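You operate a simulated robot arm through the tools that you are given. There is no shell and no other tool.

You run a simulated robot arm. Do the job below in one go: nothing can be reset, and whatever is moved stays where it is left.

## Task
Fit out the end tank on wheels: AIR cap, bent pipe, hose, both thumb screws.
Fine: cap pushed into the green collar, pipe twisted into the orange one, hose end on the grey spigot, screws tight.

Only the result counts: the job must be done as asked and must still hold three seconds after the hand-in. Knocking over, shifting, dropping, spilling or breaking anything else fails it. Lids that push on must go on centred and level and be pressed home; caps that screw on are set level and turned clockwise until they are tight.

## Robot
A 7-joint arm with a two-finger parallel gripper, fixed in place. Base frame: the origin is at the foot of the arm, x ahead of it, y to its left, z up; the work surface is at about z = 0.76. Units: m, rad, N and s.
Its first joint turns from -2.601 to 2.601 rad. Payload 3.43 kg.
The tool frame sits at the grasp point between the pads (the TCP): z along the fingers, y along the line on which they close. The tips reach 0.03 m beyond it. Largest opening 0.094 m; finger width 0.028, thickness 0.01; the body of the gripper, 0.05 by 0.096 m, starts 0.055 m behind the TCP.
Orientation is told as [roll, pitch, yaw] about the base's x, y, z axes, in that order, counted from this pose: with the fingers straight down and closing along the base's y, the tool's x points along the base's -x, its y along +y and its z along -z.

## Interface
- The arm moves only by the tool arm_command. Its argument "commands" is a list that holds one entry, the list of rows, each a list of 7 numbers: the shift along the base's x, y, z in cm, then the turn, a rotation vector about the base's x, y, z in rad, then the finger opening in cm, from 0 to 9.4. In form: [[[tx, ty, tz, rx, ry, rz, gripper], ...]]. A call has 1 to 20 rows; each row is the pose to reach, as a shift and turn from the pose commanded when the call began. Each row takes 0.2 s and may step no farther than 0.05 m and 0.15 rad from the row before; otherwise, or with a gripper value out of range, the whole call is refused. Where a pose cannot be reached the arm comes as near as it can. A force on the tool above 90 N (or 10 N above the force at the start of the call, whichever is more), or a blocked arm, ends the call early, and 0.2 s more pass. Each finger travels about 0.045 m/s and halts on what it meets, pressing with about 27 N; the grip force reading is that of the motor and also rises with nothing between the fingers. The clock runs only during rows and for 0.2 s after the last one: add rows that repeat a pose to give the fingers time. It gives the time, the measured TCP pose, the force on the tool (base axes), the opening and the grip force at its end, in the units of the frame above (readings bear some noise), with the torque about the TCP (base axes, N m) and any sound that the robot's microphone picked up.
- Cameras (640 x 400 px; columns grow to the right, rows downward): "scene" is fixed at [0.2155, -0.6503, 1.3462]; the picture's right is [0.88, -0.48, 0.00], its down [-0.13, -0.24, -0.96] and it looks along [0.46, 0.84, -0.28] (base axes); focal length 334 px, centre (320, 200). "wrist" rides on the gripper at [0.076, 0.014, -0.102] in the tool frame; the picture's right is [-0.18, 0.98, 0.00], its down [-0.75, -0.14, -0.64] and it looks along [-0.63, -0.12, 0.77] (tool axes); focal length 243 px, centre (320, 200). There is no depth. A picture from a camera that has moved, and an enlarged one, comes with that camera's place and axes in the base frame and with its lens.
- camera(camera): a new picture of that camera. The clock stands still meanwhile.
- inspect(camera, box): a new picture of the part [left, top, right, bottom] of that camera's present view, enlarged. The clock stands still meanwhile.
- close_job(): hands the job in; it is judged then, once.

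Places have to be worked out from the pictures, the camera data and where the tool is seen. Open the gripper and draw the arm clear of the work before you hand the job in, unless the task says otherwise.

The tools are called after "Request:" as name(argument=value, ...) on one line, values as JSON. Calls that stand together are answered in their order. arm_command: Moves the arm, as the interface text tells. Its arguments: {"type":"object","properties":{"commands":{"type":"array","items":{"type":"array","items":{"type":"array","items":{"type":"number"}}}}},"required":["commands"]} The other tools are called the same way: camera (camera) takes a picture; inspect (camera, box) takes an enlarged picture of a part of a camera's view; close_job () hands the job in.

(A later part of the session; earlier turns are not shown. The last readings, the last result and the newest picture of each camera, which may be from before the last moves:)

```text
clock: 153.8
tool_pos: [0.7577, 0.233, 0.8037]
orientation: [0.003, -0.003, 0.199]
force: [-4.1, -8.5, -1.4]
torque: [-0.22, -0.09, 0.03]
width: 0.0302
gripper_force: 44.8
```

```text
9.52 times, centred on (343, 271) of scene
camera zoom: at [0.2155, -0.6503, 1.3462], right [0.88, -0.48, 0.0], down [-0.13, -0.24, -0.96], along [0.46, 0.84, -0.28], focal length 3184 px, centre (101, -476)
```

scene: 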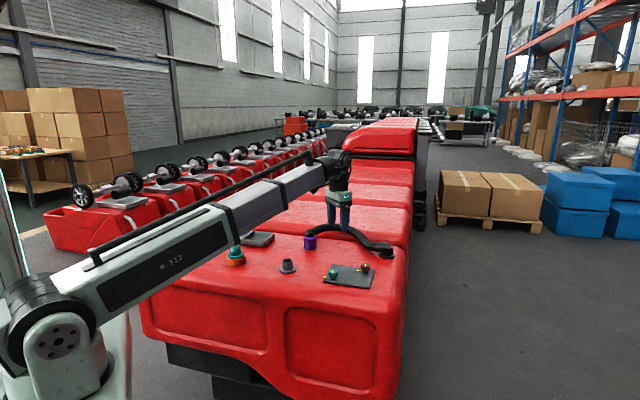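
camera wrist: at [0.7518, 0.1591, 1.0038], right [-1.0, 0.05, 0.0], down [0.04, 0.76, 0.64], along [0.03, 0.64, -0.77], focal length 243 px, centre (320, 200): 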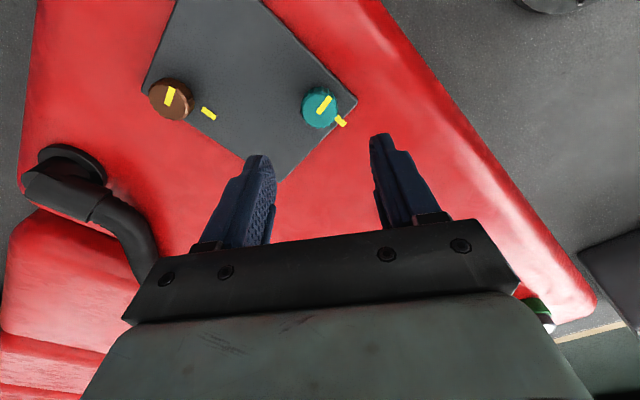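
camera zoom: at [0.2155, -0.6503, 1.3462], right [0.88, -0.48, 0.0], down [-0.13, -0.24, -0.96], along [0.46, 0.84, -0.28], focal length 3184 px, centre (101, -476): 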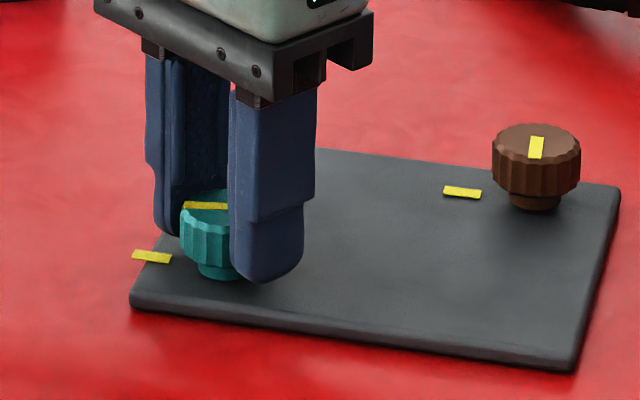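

Pointer and mark are nearly parallel now; torque is still low. I continue another 0.3 rad in small steps watching for the stop.

Request:
arm_command(commands=[[[0, 0, 0, 0, 0, -0.08, 2.4], [0, 0, 0, 0, 0, -0.16, 2.4]]])

Request:
arm_command(commands=[[[0, 0, 0, 0, 0, -0.08, 2.4], [0, 0, 0, 0, 0, -0.16, 2.4]]])

Request:
inspect(camera="wrist", box=[240, 80, 400, 220])

Request:
inspect(camera="scene", box=[313, 250, 373, 292])

```text
clock: 154.4
tool_pos: [0.7574, 0.2339, 0.8034]
orientation: [0.001, -0.001, 0.039]
force: [-4.9, -17.5, -1.1]
torque: [-0.42, 0.2, 0.03]
width: 0.0302
gripper_force: 45.0
```

```text
clock: 155.0
tool_pos: [0.7587, 0.2341, 0.8036]
orientation: [0.003, -0.006, -0.121]
force: [5.5, -24.9, 1.2]
torque: [-0.4, 0.24, 0.81]
width: 0.0307
gripper_force: 44.6
```

```text
2.86 times, centred on (320, 150) of wrist
camera zoom: at [0.6839, 0.2582, 0.9048], right [0.3, 0.95, 0.0], down [0.73, -0.23, 0.65], along [0.62, -0.19, -0.76], focal length 693 px, centre (320, 343)
```

zoom: 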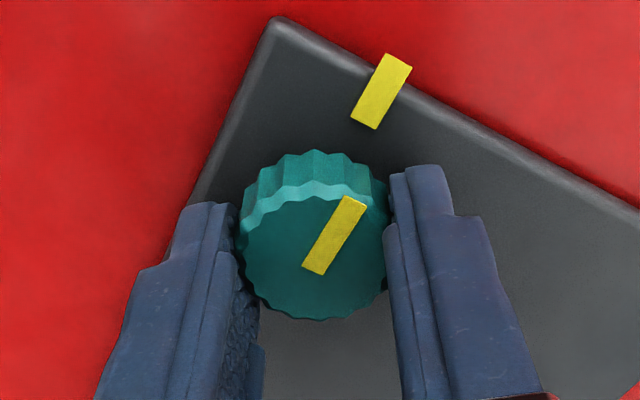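

```text
9.52 times, centred on (343, 271) of scene
camera zoom: at [0.2155, -0.6503, 1.3462], right [0.88, -0.48, 0.0], down [-0.13, -0.24, -0.96], along [0.46, 0.84, -0.28], focal length 3184 px, centre (101, -476)
```

zoom: 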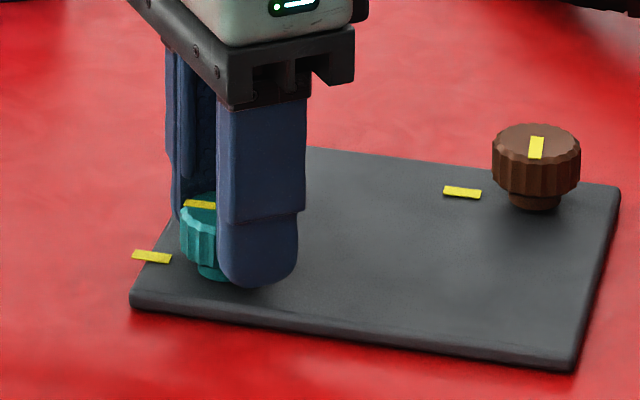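

Torque jumped to 0.81 N·m and the pointer now lines up with the plate mark: the teal screw is at its stop. I give it a tiny extra squeeze clockwise and then release.

Request:
arm_command(commands=[[[0, -0.1, 0, 0, 0, -0.06, 2.4], [0, -0.1, 0, 0, 0, -0.08, 2.4]]])

Request:
arm_command(commands=[[[0, 0, 0, 0, 0, 0, 4.0], [0, 0, 0, 0, 0, 0, 5.5], [0, 0, 0, 0, 0, 0, 5.5], [0, 0, 4, 0, 0, 0, 6], [0, 0, 8, 0, 0, 0, 6], [0, 0, 11, 0, 0, 0, 6], [0, 0, 11, 0, 0, 0, 6]]])

Request:
inspect(camera="scene", box=[318, 256, 378, 292])

Request:
camera(camera="wrist")

```text
clock: 155.6
tool_pos: [0.7593, 0.2328, 0.8035]
orientation: [0.004, -0.003, -0.199]
force: [3.1, -19.9, 2.5]
torque: [-0.5, -0.34, 0.69]
width: 0.0309
gripper_force: 45.4
```

```text
clock: 157.2
tool_pos: [0.7604, 0.2347, 0.914]
orientation: [0.004, -0.001, -0.198]
force: [-0.8, 0.0, -0.1]
torque: [0.01, -0.03, 0.0]
width: 0.0598
gripper_force: 0.0
```

```text
10.67 times, centred on (348, 274) of scene
camera zoom: at [0.2155, -0.6503, 1.3462], right [0.88, -0.48, 0.0], down [-0.13, -0.24, -0.96], along [0.46, 0.84, -0.28], focal length 3566 px, centre (21, -589)
```

zoom: 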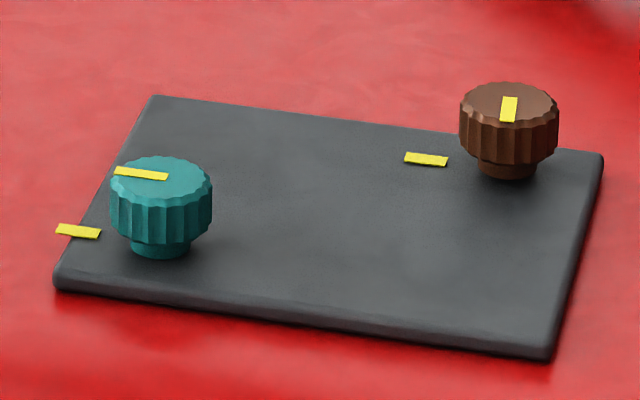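

```text
taken
camera wrist: at [0.6861, 0.2642, 1.0159], right [0.37, 0.93, 0.0], down [0.71, -0.29, 0.64], along [0.6, -0.24, -0.77], focal length 243 px, centre (320, 200)
```

wrist: 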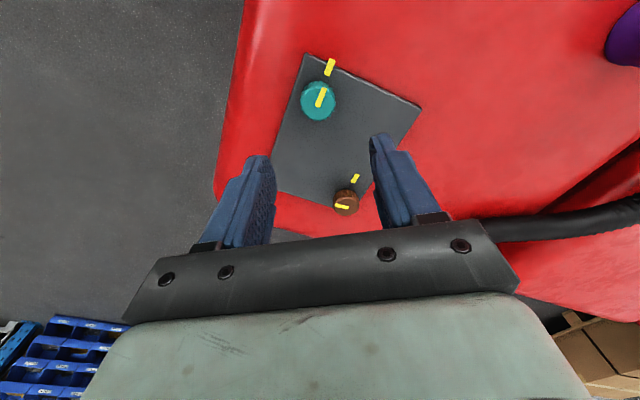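

The teal screw is tight with pointer on its mark. Next the brown one at about (0.881, 0.220): I turn the wrist back to yaw 1.7 and move above it.

Request:
arm_command(commands=[[[1, -0.1, 0, 0, 0, 0.14, 6], [2, -0.2, 0, 0, 0, 0.28, 6], [3, -0.3, 0, 0, 0, 0.42, 6], [4, -0.4, 0, 0, 0, 0.56, 6], [5, -0.6, 0, 0, 0, 0.7, 6], [6, -0.8, 0, 0, 0, 0.84, 6], [7, -1.0, 0, 0, 0, 0.98, 6], [8, -1.1, 0, 0, 0, 1.12, 6], [9, -1.2, 0, 0, 0, 1.26, 6], [10, -1.3, 0, 0, 0, 1.4, 6], [11, -1.4, 0, 0, 0, 1.54, 6], [12, -1.4, 0, 0, 0, 1.68, 6], [12.1, -1.4, 0, 0, 0, 1.82, 6], [12.1, -1.4, 0, 0, 0, 1.898, 6], [12.1, -1.4, 0, 0, 0, 1.898, 6]]])

Request:
camera(camera="wrist")

Request:
inspect(camera="scene", box=[313, 230, 393, 292])

```text
clock: 160.4
tool_pos: [0.8796, 0.22, 0.9117]
orientation: [0.003, -0.002, 1.699]
force: [0.1, -0.4, 0.1]
torque: [0.01, 0.01, 0.03]
width: 0.0598
gripper_force: 0.1
```

```text
taken
camera wrist: at [0.8749, 0.1434, 1.0147], right [-1.0, 0.06, 0.0], down [0.05, 0.76, 0.64], along [0.03, 0.64, -0.77], focal length 243 px, centre (320, 200)
```

wrist: 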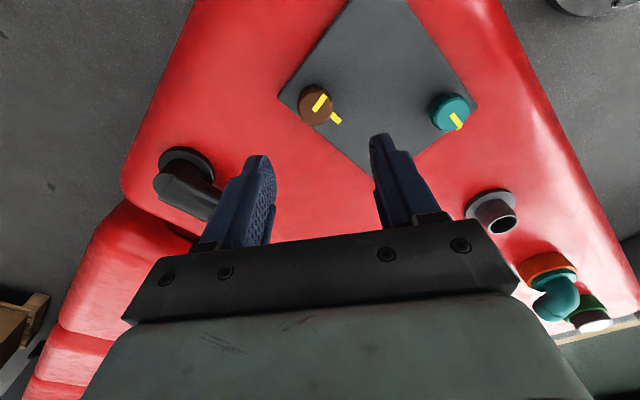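

```text
6.45 times, centred on (353, 261) of scene
camera zoom: at [0.2155, -0.6503, 1.3462], right [0.88, -0.48, 0.0], down [-0.13, -0.24, -0.96], along [0.46, 0.84, -0.28], focal length 2157 px, centre (107, -194)
```

zoom: 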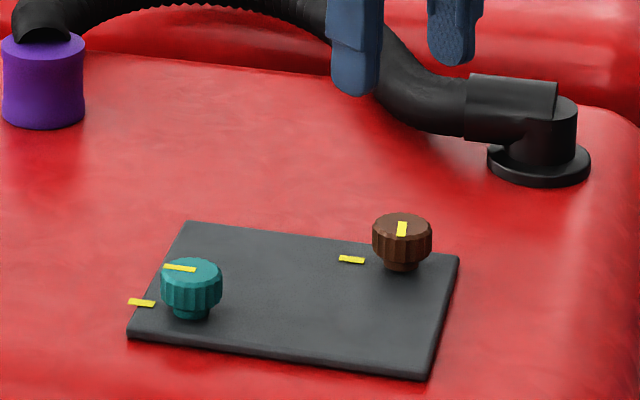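

Request:
inspect(camera="wrist", box=[260, 60, 400, 160])

```text
4.00 times, centred on (330, 110) of wrist
camera zoom: at [0.8749, 0.1434, 1.0147], right [-1.0, 0.06, 0.0], down [0.05, 0.76, 0.64], along [0.03, 0.64, -0.77], focal length 970 px, centre (280, 560)
```

zoom: 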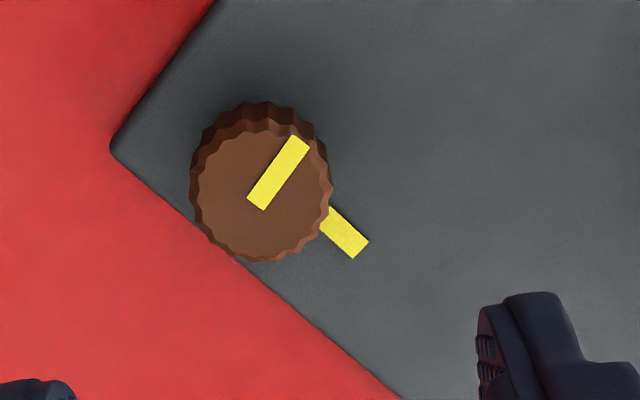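

The brown knob's centre is about 4 mm in +x from the TCP. I shift, descend to z≈0.814, and refine.

Request:
arm_command(commands=[[[0.42, -0.13, -3, 0, 0, 0, 5.5], [0.42, -0.13, -6, 0, 0, 0, 5.5], [0.42, -0.13, -8.5, 0, 0, 0, 5.5], [0.42, -0.13, -9.8, 0, 0, 0, 5.5], [0.42, -0.13, -9.8, 0, 0, 0, 5.5]]])

Request:
inspect(camera="scene", box=[318, 246, 384, 292])

Request:
inspect(camera="wrist", box=[240, 80, 400, 220])

```text
clock: 161.6
tool_pos: [0.8809, 0.2205, 0.8151]
orientation: [0.003, -0.001, 1.7]
force: [0.1, 0.0, -0.1]
torque: [-0.01, -0.01, 0.0]
width: 0.055
gripper_force: 0.1
```

```text
8.70 times, centred on (351, 269) of scene
camera zoom: at [0.2155, -0.6503, 1.3462], right [0.88, -0.48, 0.0], down [-0.13, -0.24, -0.96], along [0.46, 0.84, -0.28], focal length 2907 px, centre (50, -400)
```

zoom: 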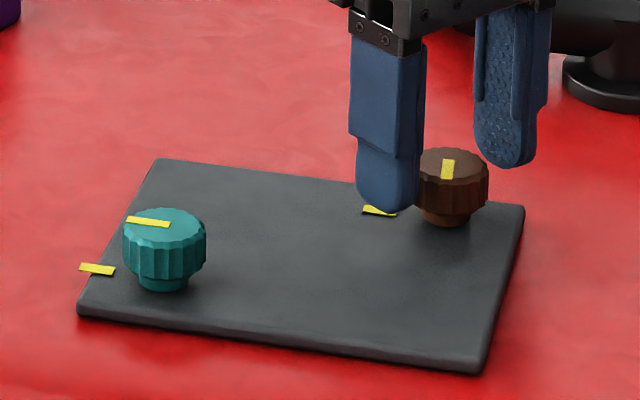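

```text
2.86 times, centred on (320, 150) of wrist
camera zoom: at [0.8773, 0.143, 0.9172], right [-1.0, 0.06, 0.0], down [0.05, 0.76, 0.64], along [0.03, 0.64, -0.77], focal length 693 px, centre (320, 343)
```

zoom: 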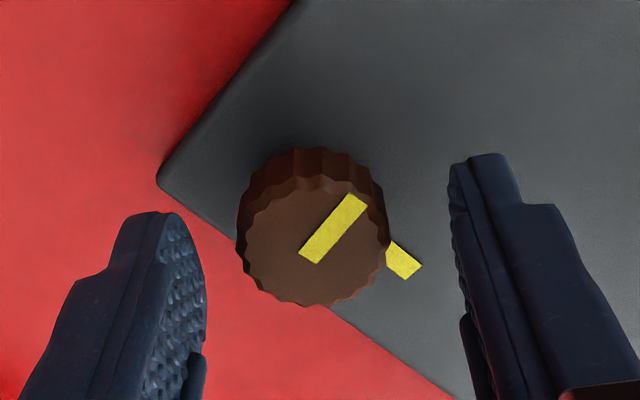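

Only ~1.5 mm off. I correct, lower 9.5 mm, close and turn clockwise 0.5 rad.

Request:
arm_command(commands=[[[0.12, -0.14, -0.5, 0, 0, 0, 5.5], [0.12, -0.14, -0.95, 0, 0, 0, 5.5], [0.12, -0.14, -0.95, 0, 0, 0, 4.0], [0.12, -0.14, -0.95, 0, 0, 0, 2.6], [0.12, -0.14, -0.95, 0, 0, 0, 2.4], [0.12, -0.14, -0.95, 0, 0, 0, 2.4]]])

Request:
arm_command(commands=[[[0, 0, 0, 0, 0, -0.12, 2.4], [0, 0, 0, 0, 0, -0.24, 2.4], [0, 0, 0, 0, 0, -0.36, 2.4], [0, 0, 0, 0, 0, -0.48, 2.4]]])

Request:
inspect(camera="scene", box=[318, 246, 384, 292])

```text
clock: 163.0
tool_pos: [0.8837, 0.2179, 0.8046]
orientation: [0.003, -0.003, 1.701]
force: [3.4, -0.8, 0.5]
torque: [0.09, -0.12, -0.02]
width: 0.0302
gripper_force: 44.8
```

```text
clock: 164.0
tool_pos: [0.8832, 0.2169, 0.8057]
orientation: [0.009, 0.002, 1.218]
force: [-17.3, -5.3, -11.0]
torque: [0.22, -0.03, 0.04]
width: 0.0301
gripper_force: 45.4
```

```text
8.70 times, centred on (351, 269) of scene
camera zoom: at [0.2155, -0.6503, 1.3462], right [0.88, -0.48, 0.0], down [-0.13, -0.24, -0.96], along [0.46, 0.84, -0.28], focal length 2907 px, centre (50, -400)
```

zoom: 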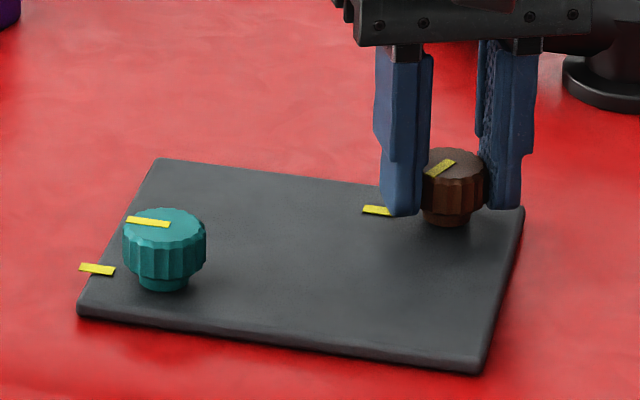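

It turns easily. I relieve the side force and continue another 0.48 rad.

Request:
arm_command(commands=[[[-0.2, -0.06, -0.08, 0, 0, -0.08, 2.4], [-0.22, -0.06, -0.08, 0, 0, -0.2, 2.4], [-0.22, -0.06, -0.08, 0, 0, -0.32, 2.4], [-0.22, -0.06, -0.08, 0, 0, -0.44, 2.4]]])

Request:
inspect(camera="scene", box=[318, 246, 384, 292])

```text
clock: 165.0
tool_pos: [0.8827, 0.2173, 0.8049]
orientation: [0.007, -0.001, 0.778]
force: [-16.9, 11.6, -7.8]
torque: [-0.13, 0.43, 0.07]
width: 0.03
gripper_force: 45.3
```

```text
8.70 times, centred on (351, 269) of scene
camera zoom: at [0.2155, -0.6503, 1.3462], right [0.88, -0.48, 0.0], down [-0.13, -0.24, -0.96], along [0.46, 0.84, -0.28], focal length 2907 px, centre (50, -400)
```

zoom: 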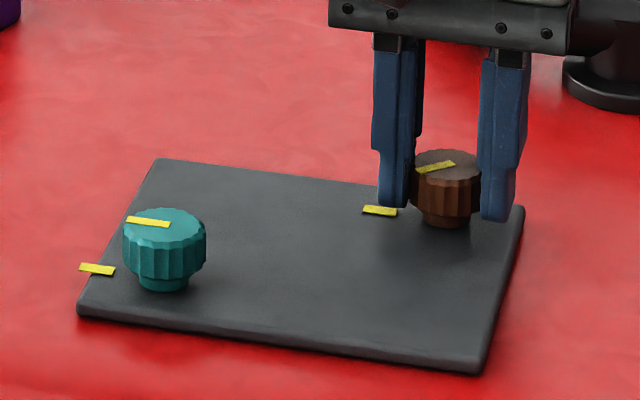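

Pointer is coming round. Relieve again and continue.

Request:
arm_command(commands=[[[-0.18, 0.12, -0.08, 0, 0, -0.08, 2.4], [-0.2, 0.14, -0.08, 0, 0, -0.2, 2.4], [-0.2, 0.14, -0.08, 0, 0, -0.32, 2.4]]])

Request:
inspect(camera="scene", box=[318, 246, 384, 292])

Request:
arm_command(commands=[[[0, 0, 0, 0, 0, -0.08, 2.4], [0, 0, 0, 0, 0, -0.16, 2.4]]])

Request:
arm_command(commands=[[[0, 0, 0, 0, 0, -0.08, 2.4], [0, 0, 0, 0, 0, -0.16, 2.4]]])

Request:
inspect(camera="scene", box=[318, 246, 384, 292])

Request:
inspect(camera="wrist", box=[240, 80, 400, 220])

```text
clock: 165.8
tool_pos: [0.8811, 0.2179, 0.8056]
orientation: [0.003, -0.004, 0.458]
force: [-2.5, 7.8, -5.3]
torque: [-0.11, 0.34, 0.02]
width: 0.0301
gripper_force: 45.1
```

```text
8.70 times, centred on (351, 269) of scene
camera zoom: at [0.2155, -0.6503, 1.3462], right [0.88, -0.48, 0.0], down [-0.13, -0.24, -0.96], along [0.46, 0.84, -0.28], focal length 2907 px, centre (50, -400)
```

zoom: 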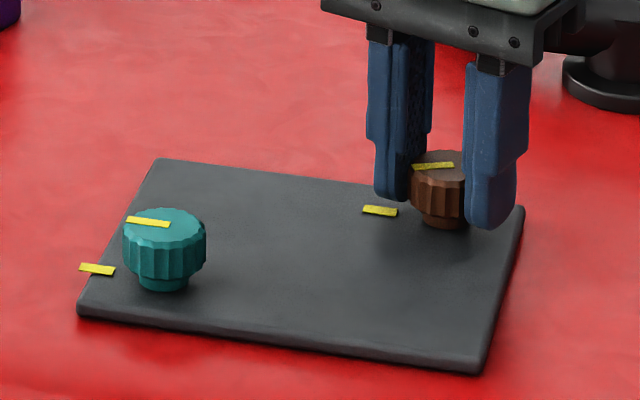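

```text
clock: 166.4
tool_pos: [0.8807, 0.218, 0.8051]
orientation: [0.007, -0.003, 0.298]
force: [4.0, 12.9, -1.4]
torque: [-0.18, 0.25, 0.04]
width: 0.0302
gripper_force: 44.6
```

```text
clock: 167.0
tool_pos: [0.8806, 0.2188, 0.805]
orientation: [0.005, -0.004, 0.137]
force: [3.5, 14.9, -1.0]
torque: [0.44, -0.99, 0.02]
width: 0.0303
gripper_force: 45.0
```

```text
8.70 times, centred on (351, 269) of scene
camera zoom: at [0.2155, -0.6503, 1.3462], right [0.88, -0.48, 0.0], down [-0.13, -0.24, -0.96], along [0.46, 0.84, -0.28], focal length 2907 px, centre (50, -400)
```

zoom: 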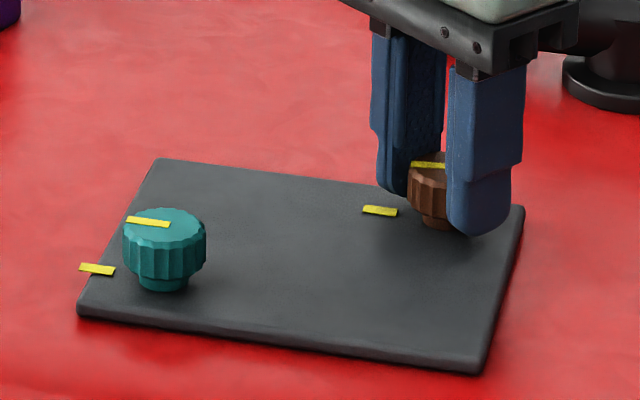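

```text
2.86 times, centred on (320, 150) of wrist
camera zoom: at [0.8021, 0.2237, 0.9056], right [0.05, 1.0, 0.01], down [0.76, -0.04, 0.64], along [0.64, -0.03, -0.76], focal length 693 px, centre (320, 343)
```

zoom: 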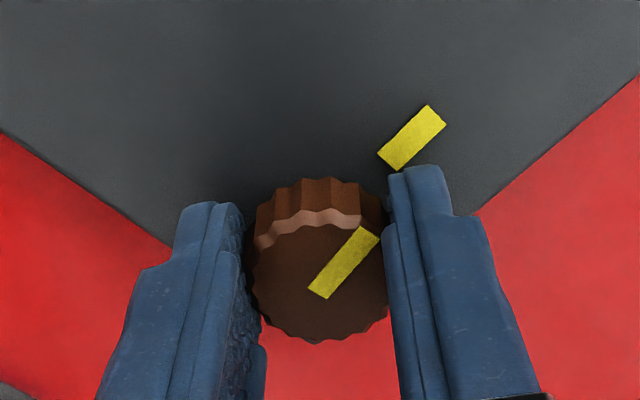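

About 10° remain. I relieve +2 mm in y and turn the last bit, watching for the torque jump.

Request:
arm_command(commands=[[[0.04, 0.18, 0, 0, 0, -0.06, 2.4], [0.04, 0.18, 0, 0, 0, -0.14, 2.4]]])

Request:
arm_command(commands=[[[0, 0, 0, 0, 0, -0.08, 2.4], [0, 0, 0, 0, 0, -0.14, 2.4]]])

Request:
inspect(camera="wrist", box=[240, 80, 400, 220])

Request:
inspect(camera="scene", box=[318, 246, 384, 292])

```text
clock: 167.6
tool_pos: [0.8811, 0.2191, 0.8048]
orientation: [0.003, -0.001, -0.001]
force: [0.5, 6.1, -3.3]
torque: [-0.03, -0.39, 0.48]
width: 0.03
gripper_force: 44.9
```

```text
clock: 168.2
tool_pos: [0.8795, 0.2204, 0.8046]
orientation: [0.005, 0.0, -0.142]
force: [-2.9, 9.3, -8.2]
torque: [0.08, 0.2, 0.74]
width: 0.0304
gripper_force: 44.9
```

```text
2.86 times, centred on (320, 150) of wrist
camera zoom: at [0.8056, 0.2459, 0.9064], right [0.32, 0.95, 0.0], down [0.73, -0.25, 0.64], along [0.61, -0.2, -0.77], focal length 693 px, centre (320, 343)
```

zoom: 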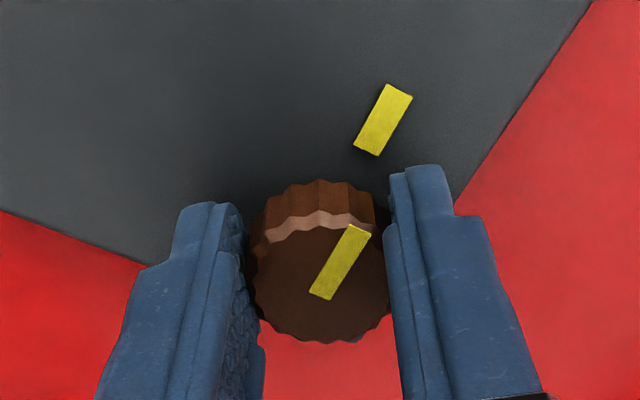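

```text
8.70 times, centred on (351, 269) of scene
camera zoom: at [0.2155, -0.6503, 1.3462], right [0.88, -0.48, 0.0], down [-0.13, -0.24, -0.96], along [0.46, 0.84, -0.28], focal length 2907 px, centre (50, -400)
```

zoom: 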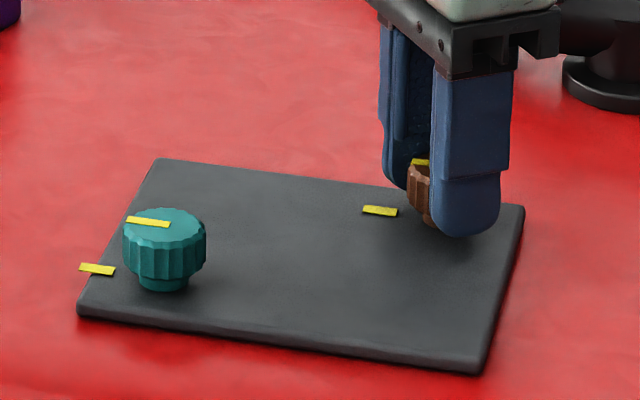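

Torque is 0.74 N·m and the pointer is on the mark line. One more small clockwise squeeze, then release and rise.

Request:
arm_command(commands=[[[0, 0.05, 0, 0, 0, -0.06, 2.4], [0, 0.05, 0, 0, 0, -0.1, 2.4]]])

Request:
arm_command(commands=[[[0, 0, 0, 0, 0, 0, 4.0], [0, 0, 0, 0, 0, 0, 5.5], [0, 0, 0, 0, 0, 0, 5.5], [0, 0, 4, 0, 0, 0, 6], [0, 0, 8, 0, 0, 0, 6], [0, 0, 12, 0, 0, 0, 7], [0, 0, 12, 0, 0, 0, 7]]])

Request:
inspect(camera="scene", box=[318, 256, 378, 292])

Request:
camera(camera="wrist")

```text
clock: 168.8
tool_pos: [0.8799, 0.2194, 0.8044]
orientation: [0.005, -0.001, -0.242]
force: [-1.1, 11.6, -5.7]
torque: [0.04, -0.01, 0.61]
width: 0.031
gripper_force: 45.3
```

```text
clock: 170.4
tool_pos: [0.8793, 0.2207, 0.9242]
orientation: [0.005, -0.002, -0.241]
force: [0.3, -0.1, 0.0]
torque: [-0.01, -0.03, 0.03]
width: 0.0698
gripper_force: 0.1
```

```text
10.67 times, centred on (348, 274) of scene
camera zoom: at [0.2155, -0.6503, 1.3462], right [0.88, -0.48, 0.0], down [-0.13, -0.24, -0.96], along [0.46, 0.84, -0.28], focal length 3566 px, centre (21, -589)
```

zoom: 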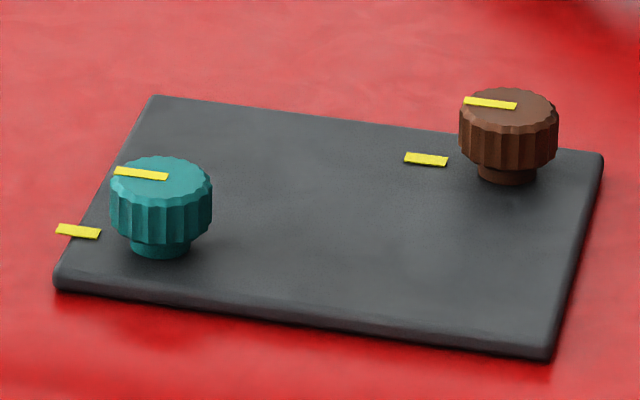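

```text
taken
camera wrist: at [0.8076, 0.2536, 1.0259], right [0.41, 0.91, 0.0], down [0.7, -0.32, 0.64], along [0.59, -0.26, -0.77], focal length 243 px, centre (320, 200)
```

wrist: 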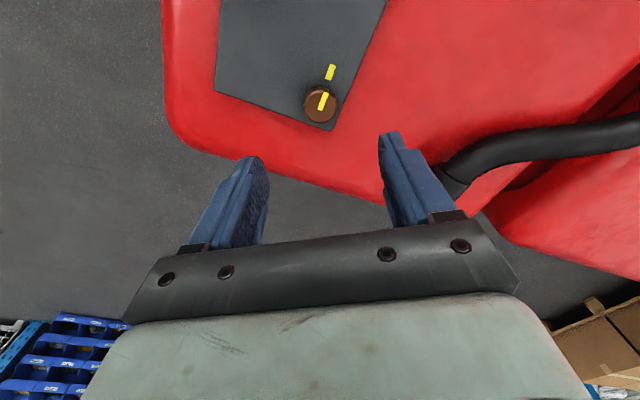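

Both screws are tight with pointers aligned. Now the hose: I rise and move to look at the purple cuff and grey spigot.

Request:
arm_command(commands=[[[0, 1, 3, -0.003, 0, 0.06, 7], [-1, 4, 6, -0.003, 0, 0.12, 7], [-2, 8, 6, -0.003, 0, 0.18, 7], [-4, 12, 6, -0.003, 0, 0.241, 7], [-6, 16, 6, -0.003, 0, 0.241, 8], [-7, 20, 6, -0.003, 0, 0.241, 9], [-8, 23, 6, -0.003, 0, 0.241, 9.4], [-8, 26, 6, -0.003, 0, 0.241, 9.4], [-8, 26, 6, -0.003, 0, 0.241, 9.4]]])

Request:
camera(camera="wrist")

Request:
inspect(camera="scene", box=[275, 215, 405, 285])

```text
clock: 172.4
tool_pos: [0.8024, 0.4796, 0.9847]
orientation: [0.003, -0.001, -0.001]
force: [0.2, 0.0, -0.1]
torque: [0.0, 0.0, 0.0]
width: 0.0941
gripper_force: 0.1
```

```text
taken
camera wrist: at [0.7253, 0.4956, 1.0857], right [0.18, 0.98, 0.0], down [0.75, -0.14, 0.64], along [0.63, -0.12, -0.77], focal length 243 px, centre (320, 200)
```

wrist: 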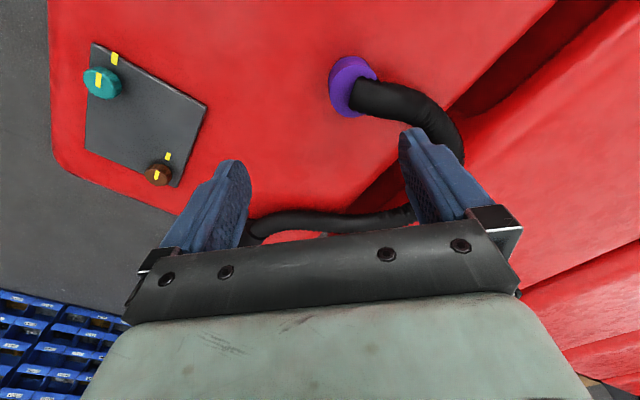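

```text
4.92 times, centred on (340, 250) of scene
camera zoom: at [0.2155, -0.6503, 1.3462], right [0.88, -0.48, 0.0], down [-0.13, -0.24, -0.96], along [0.46, 0.84, -0.28], focal length 1646 px, centre (222, -46)
```

zoom: 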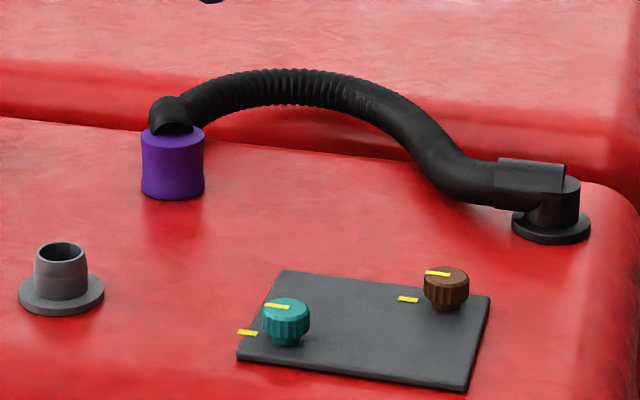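

Request:
inspect(camera="wrist", box=[300, 30, 480, 190])

Request:
inspect(camera="scene", box=[295, 225, 335, 260])

Request:
inspect(camera="scene", box=[272, 258, 304, 282])

```text
2.50 times, centred on (390, 110) of wrist
camera zoom: at [0.7253, 0.4956, 1.0857], right [0.18, 0.98, 0.0], down [0.75, -0.14, 0.64], along [0.63, -0.12, -0.77], focal length 606 px, centre (145, 425)
```

zoom: 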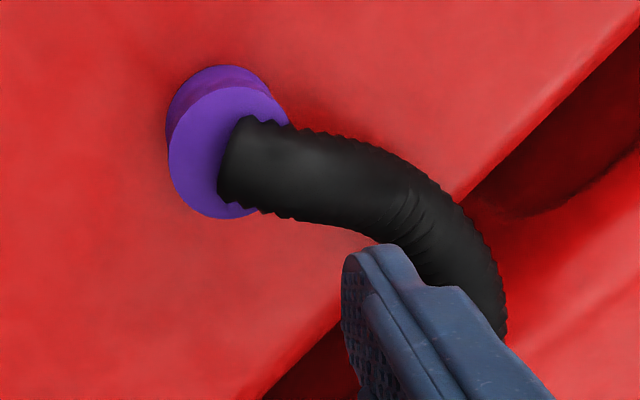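

```text
11.43 times, centred on (315, 242) of scene
camera zoom: at [0.2155, -0.6503, 1.3462], right [0.88, -0.48, 0.0], down [-0.13, -0.24, -0.96], along [0.46, 0.84, -0.28], focal length 3820 px, centre (377, -286)
```

zoom: 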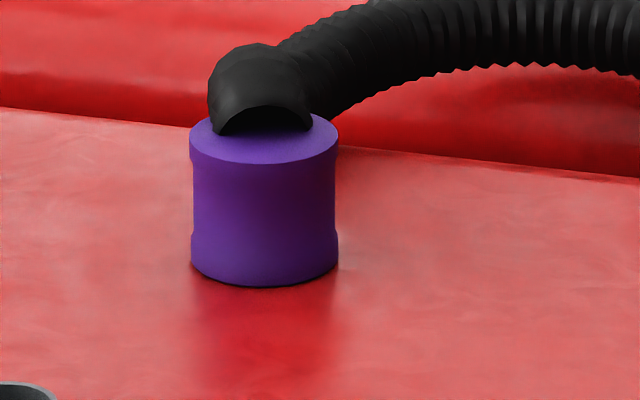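

```text
16.00 times, centred on (288, 270) of scene
camera zoom: at [0.2155, -0.6503, 1.3462], right [0.88, -0.48, 0.0], down [-0.13, -0.24, -0.96], along [0.46, 0.84, -0.28], focal length 5348 px, centre (832, -920)
```

zoom: 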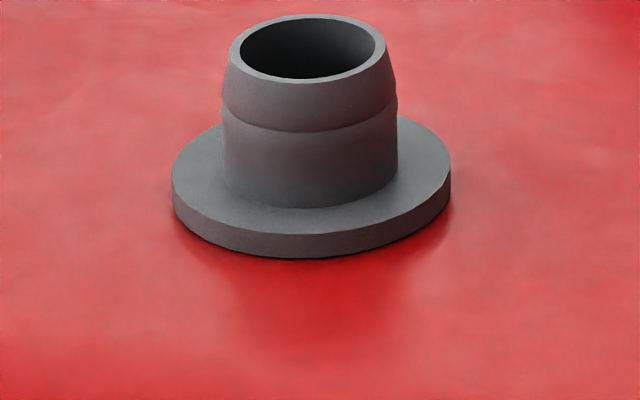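

The cuff stands at about (0.807, 0.517), ~52 mm wide and ~45 mm high, with the hose leaving its top toward ~68°. I'll grip it across that direction (yaw ≈ 1.19), so I rotate and move above it.

Request:
arm_command(commands=[[[0.1, 0.5, 0, 0, 0, 0.14, 9.4], [0.2, 1, 0, 0, 0, 0.28, 9.4], [0.3, 1.5, 0, 0, 0, 0.42, 9.4], [0.4, 2, 0, 0, 0, 0.56, 9.4], [0.5, 2.5, 0, 0, 0, 0.7, 9.4], [0.6, 3, 0, 0, 0, 0.84, 9.4], [0.6, 3.7, 0, 0, 0, 0.98, 9.4], [0.6, 3.7, 0, 0, 0, 1.12, 9.4], [0.6, 3.7, -1, 0, 0, 1.187, 9.4], [0.6, 3.7, -2, 0, 0, 1.187, 9.4], [0.6, 3.7, -2, 0, 0, 1.187, 9.4]]])

Request:
camera(camera="wrist")

Request:
inspect(camera="scene", box=[280, 190, 380, 260])

```text
clock: 174.8
tool_pos: [0.8083, 0.517, 0.9632]
orientation: [0.002, -0.003, 1.189]
force: [-0.2, 0.1, -0.2]
torque: [-0.01, 0.0, 0.04]
width: 0.094
gripper_force: 0.2
```

```text
taken
camera wrist: at [0.7645, 0.453, 1.065], right [-0.84, 0.54, 0.0], down [0.41, 0.64, 0.64], along [0.35, 0.54, -0.77], focal length 243 px, centre (320, 200)
```

wrist: 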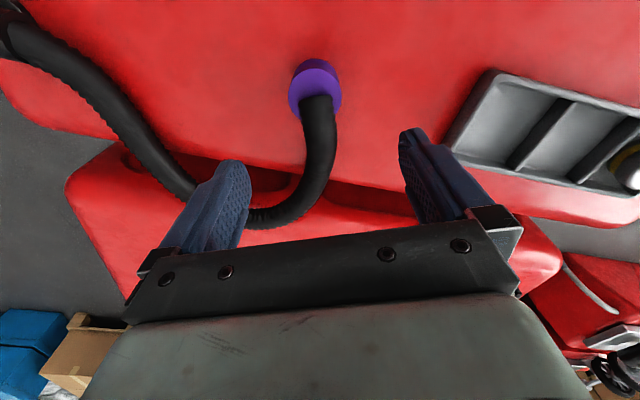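

```text
5.71 times, centred on (330, 225) of scene
camera zoom: at [0.2155, -0.6503, 1.3462], right [0.88, -0.48, 0.0], down [-0.13, -0.24, -0.96], along [0.46, 0.84, -0.28], focal length 1910 px, centre (263, 57)
```

zoom: 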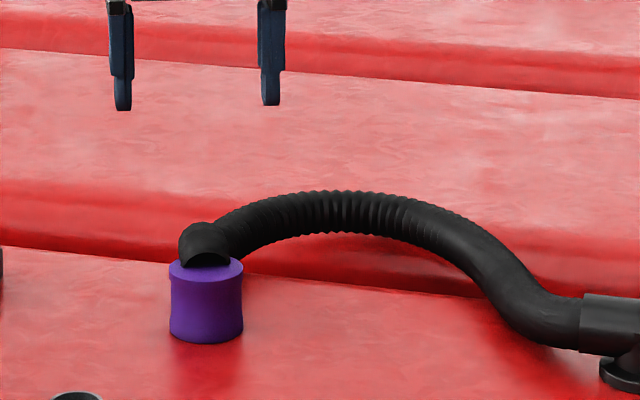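

The hose leaves straight between where the fingers will be. I zoom in to centre on the cuff.

Request:
inspect(camera="wrist", box=[260, 40, 380, 160])

```text
3.33 times, centred on (320, 100) of wrist
camera zoom: at [0.7645, 0.453, 1.065], right [-0.84, 0.54, 0.0], down [0.41, 0.64, 0.64], along [0.35, 0.54, -0.77], focal length 809 px, centre (320, 533)
```

zoom: 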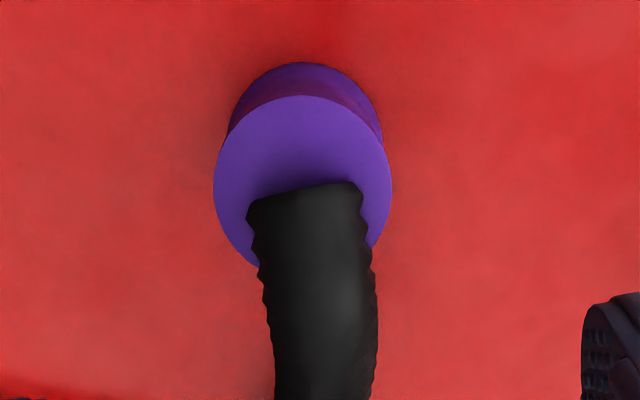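

The cuff is ~5 mm to the side. I shift (+4.2, -2.8) mm and lower to z≈0.865 for a closer check.

Request:
arm_command(commands=[[[0.42, -0.28, -3, 0, 0, 0, 9], [0.42, -0.28, -6, 0, 0, 0, 9], [0.42, -0.28, -9, 0, 0, 0, 9], [0.42, -0.28, -9.8, 0, 0, 0, 9], [0.42, -0.28, -9.8, 0, 0, 0, 9]]])

Request:
camera(camera="wrist")

Request:
inspect(camera="scene", box=[285, 205, 355, 260])

```text
clock: 176.0
tool_pos: [0.8113, 0.5147, 0.8664]
orientation: [0.001, -0.001, 1.186]
force: [0.0, -0.2, 0.8]
torque: [-0.01, -0.01, 0.03]
width: 0.0901
gripper_force: 0.0
```

```text
taken
camera wrist: at [0.7688, 0.4509, 0.9683], right [-0.84, 0.54, 0.0], down [0.41, 0.64, 0.64], along [0.35, 0.54, -0.77], focal length 243 px, centre (320, 200)
```

wrist: 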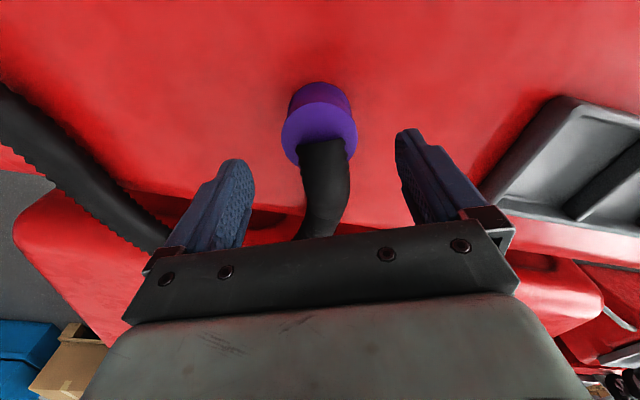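

```text
7.27 times, centred on (320, 232) of scene
camera zoom: at [0.2155, -0.6503, 1.3462], right [0.88, -0.48, 0.0], down [-0.13, -0.24, -0.96], along [0.46, 0.84, -0.28], focal length 2431 px, centre (320, -36)
```

zoom: 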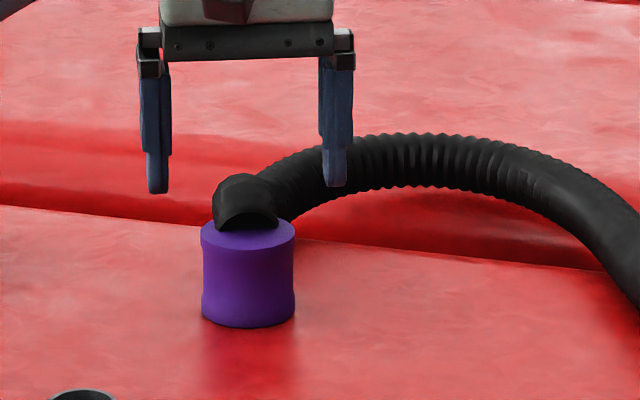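

Cuff is centred between the fingers. I descend to z≈0.806, watching for contact with the hose.

Request:
arm_command(commands=[[[0, 0, -2, 0, 0, 0, 9], [0, 0, -4, 0, 0, 0, 8.5], [0, 0, -5.2, 0, 0, 0, 8], [0, 0, -6, 0, 0, 0, 8], [0, 0, -6, 0, 0, 0, 8]]])

Request:
inspect(camera="scene", box=[285, 205, 355, 260])

Request:
camera(camera="wrist")

```text
clock: 177.2
tool_pos: [0.8117, 0.5141, 0.806]
orientation: [0.0, -0.001, 1.187]
force: [-0.9, -0.7, -0.3]
torque: [0.0, -0.01, 0.01]
width: 0.0799
gripper_force: 0.0
```

```text
7.27 times, centred on (320, 232) of scene
camera zoom: at [0.2155, -0.6503, 1.3462], right [0.88, -0.48, 0.0], down [-0.13, -0.24, -0.96], along [0.46, 0.84, -0.28], focal length 2431 px, centre (320, -36)
```

zoom: 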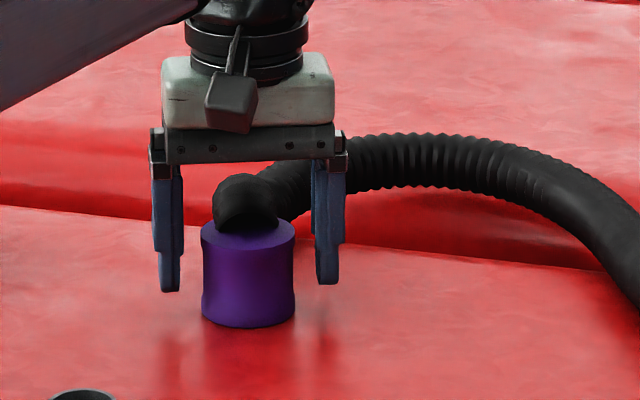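

```text
taken
camera wrist: at [0.7692, 0.4501, 0.9079], right [-0.84, 0.54, 0.0], down [0.41, 0.64, 0.64], along [0.35, 0.54, -0.77], focal length 243 px, centre (320, 200)
```

wrist: 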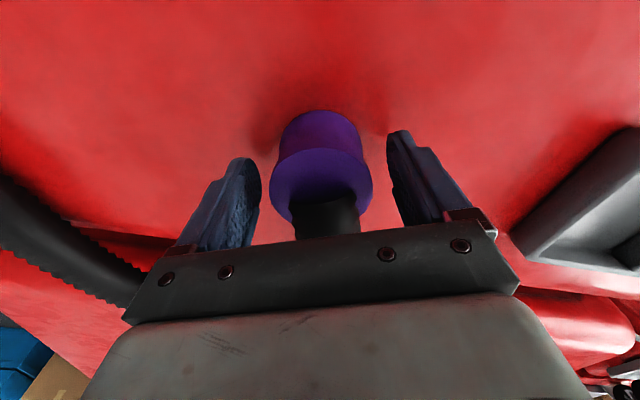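

No contact so far and well centred. I close on the cuff.

Request:
arm_command(commands=[[[0, 0, 0, 0, 0, 0, 6.5], [0, 0, 0, 0, 0, 0, 4.5], [0, 0, 0, 0, 0, 0, 4.0], [0, 0, 0, 0, 0, 0, 4.0]]])

Request:
inspect(camera="scene", box=[285, 205, 355, 260])

```text
clock: 178.2
tool_pos: [0.8127, 0.5153, 0.8061]
orientation: [0.001, -0.002, 1.188]
force: [-0.1, -0.2, 0.6]
torque: [0.0, 0.0, -0.01]
width: 0.054
gripper_force: 27.0
```

```text
7.27 times, centred on (320, 232) of scene
camera zoom: at [0.2155, -0.6503, 1.3462], right [0.88, -0.48, 0.0], down [-0.13, -0.24, -0.96], along [0.46, 0.84, -0.28], focal length 2431 px, centre (320, -36)
```

zoom: 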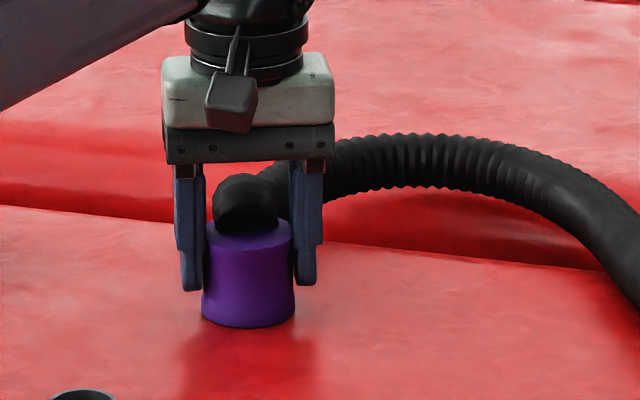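

Cuff gripped (54 mm). I lift it slowly 7 cm and watch the hose force.

Request:
arm_command(commands=[[[0, 0, 1, 0, 0, 0, 4.0], [0, 0, 2.5, 0, 0, 0, 4.0], [0, 0, 4, 0, 0, 0, 4.0], [0, 0, 5.5, 0, 0, 0, 4.0], [0, 0, 7, 0, 0, 0, 4.0], [0, 0, 7, 0, 0, 0, 4.0]]])

Request:
camera(camera="scene")

Request:
inspect(camera="scene", box=[275, 200, 405, 285])

```text
clock: 179.6
tool_pos: [0.8119, 0.516, 0.8773]
orientation: [0.002, -0.001, 1.187]
force: [1.2, -0.5, -0.6]
torque: [-0.01, 0.02, -0.01]
width: 0.0538
gripper_force: 27.3
```

```text
taken
```

scene: 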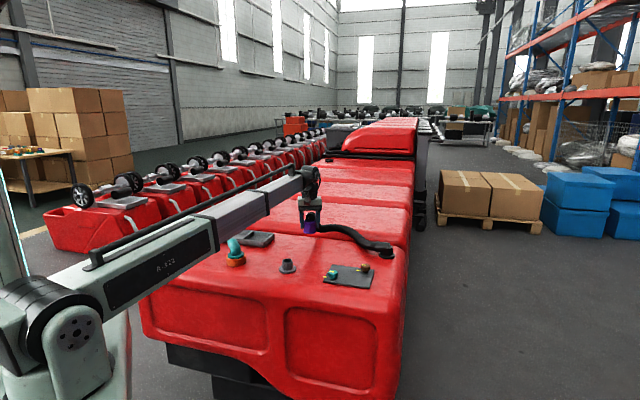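

```text
4.71 times, centred on (340, 242) of scene
camera zoom: at [0.2155, -0.6503, 1.3462], right [0.88, -0.48, 0.0], down [-0.13, -0.24, -0.96], along [0.46, 0.84, -0.28], focal length 1573 px, centre (226, 0)
```

zoom: 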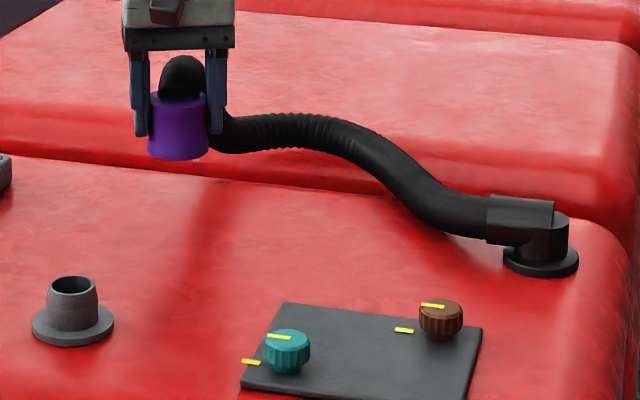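

The hose follows with almost no force. Calibrating the scene camera with known points puts the spigot near (0.653, 0.382), top z≈0.796. I carry the cuff there at a safe height, turning it -0.4 rad so the hose leaves toward its anchor.

Request:
arm_command(commands=[[[-2, -1.7, 1.5, 0, 0, -0.05, 4.0], [-5, -4.2, 3.3, 0, 0, -0.12, 4.0], [-8, -6.7, 3.3, 0, 0, -0.2, 4.0], [-11, -9.3, 3.3, 0, 0, -0.28, 4.0], [-14, -11.8, 3.3, 0, 0, -0.35, 4.0], [-15.9, -13.4, 3.3, 0, 0, -0.4, 4.0], [-15.9, -13.4, 3.3, 0, 0, -0.4, 4.0]]])

Request:
camera(camera="wrist")

Request:
inspect(camera="scene", box=[265, 200, 405, 290])

```text
clock: 181.2
tool_pos: [0.6484, 0.383, 0.911]
orientation: [0.001, -0.001, 0.788]
force: [0.5, 0.8, -0.6]
torque: [-0.01, 0.04, 0.03]
width: 0.0544
gripper_force: 27.2
```

```text
taken
camera wrist: at [0.5846, 0.3404, 1.0123], right [-0.57, 0.82, 0.0], down [0.63, 0.43, 0.64], along [0.53, 0.37, -0.77], focal length 243 px, centre (320, 200)
```

wrist: 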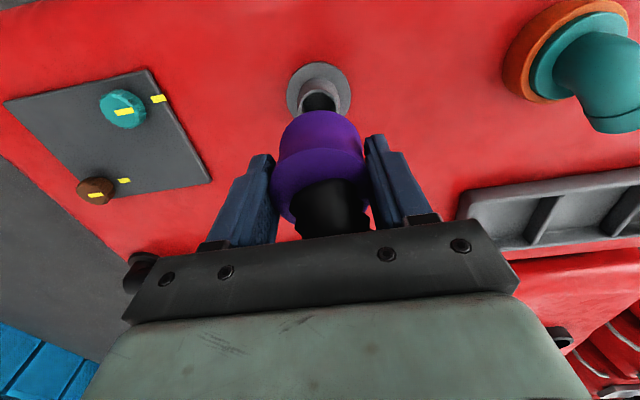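

```text
4.44 times, centred on (335, 245) of scene
camera zoom: at [0.2155, -0.6503, 1.3462], right [0.88, -0.48, 0.0], down [-0.13, -0.24, -0.96], along [0.46, 0.84, -0.28], focal length 1486 px, centre (253, 0)
```

zoom: 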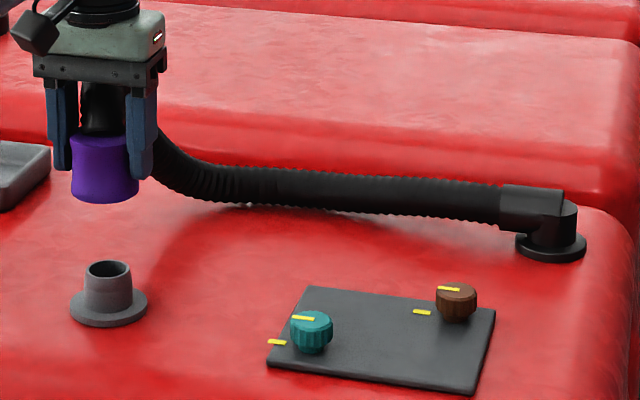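

The cuff is above the spigot with negligible hose force. I zoom in on both views to align them.

Request:
inspect(camera="wrist", box=[250, 50, 390, 240])

Request:
inspect(camera="scene", box=[270, 222, 306, 276])

```text
2.11 times, centred on (320, 145) of wrist
camera zoom: at [0.5846, 0.3404, 1.0123], right [-0.57, 0.82, 0.0], down [0.63, 0.43, 0.64], along [0.53, 0.37, -0.77], focal length 511 px, centre (320, 316)
```

zoom: 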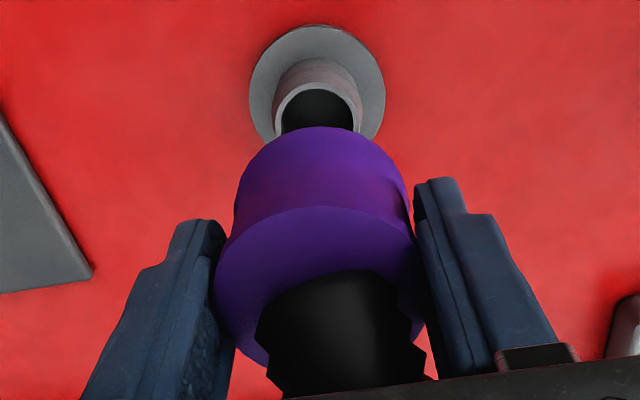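

```text
7.41 times, centred on (288, 249) of scene
camera zoom: at [0.2155, -0.6503, 1.3462], right [0.88, -0.48, 0.0], down [-0.13, -0.24, -0.96], along [0.46, 0.84, -0.28], focal length 2476 px, centre (557, -163)
```

zoom: 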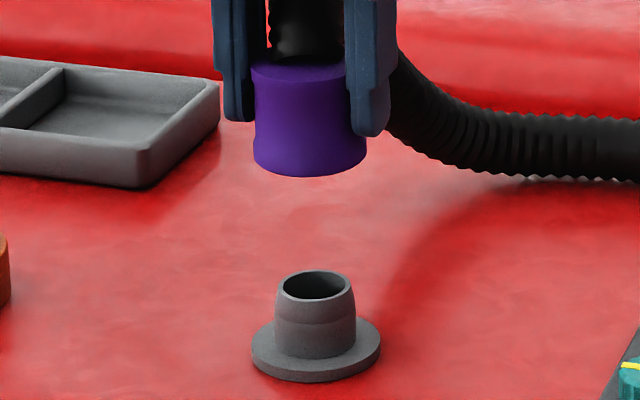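

Laterally aligned within a millimetre. I apply a small correction along the other direction and lower until the cuff is ~1.5 cm above the spigot.

Request:
arm_command(commands=[[[-0.1, -0.1, -1.5, 0, 0, 0, 4.0], [-0.1, -0.1, -3, 0, 0, 0, 4.0], [-0.1, -0.1, -4.5, 0, 0, 0, 4.0], [-0.1, -0.1, -5.5, 0, 0, 0, 4.0], [-0.1, -0.1, -5.5, 0, 0, 0, 4.0]]])

Request:
inspect(camera="wrist", box=[250, 50, 390, 240])

Request:
inspect(camera="scene", box=[270, 240, 306, 284])

```text
clock: 182.4
tool_pos: [0.6499, 0.3781, 0.8534]
orientation: [0.003, -0.002, 0.786]
force: [0.0, 1.0, -1.5]
torque: [-0.01, -0.03, 0.02]
width: 0.0542
gripper_force: 27.0
```

```text
2.11 times, centred on (320, 145) of wrist
camera zoom: at [0.5845, 0.3364, 0.9555], right [-0.57, 0.82, 0.0], down [0.63, 0.43, 0.64], along [0.53, 0.37, -0.77], focal length 511 px, centre (320, 316)
```

zoom: 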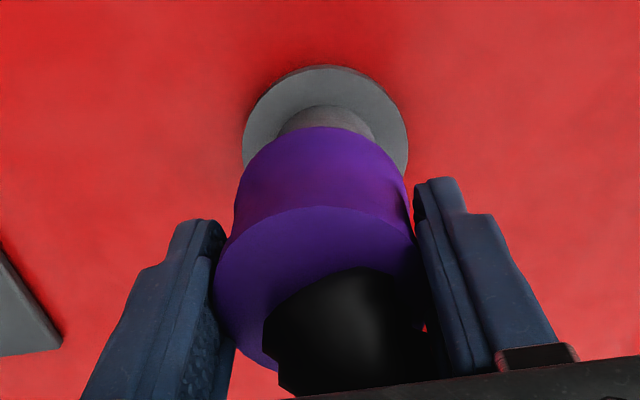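

```text
9.09 times, centred on (288, 262) of scene
camera zoom: at [0.2155, -0.6503, 1.3462], right [0.88, -0.48, 0.0], down [-0.13, -0.24, -0.96], along [0.46, 0.84, -0.28], focal length 3039 px, centre (611, -364)
```

zoom: 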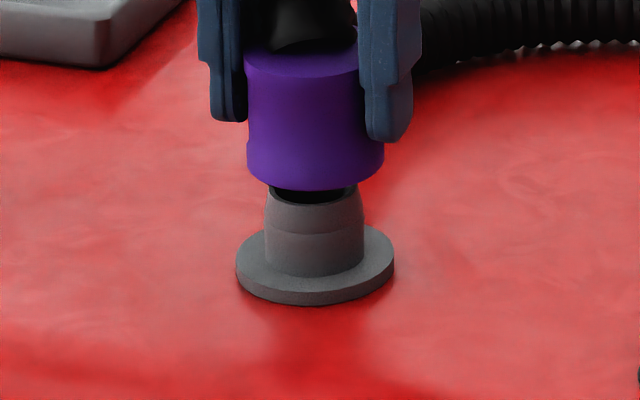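

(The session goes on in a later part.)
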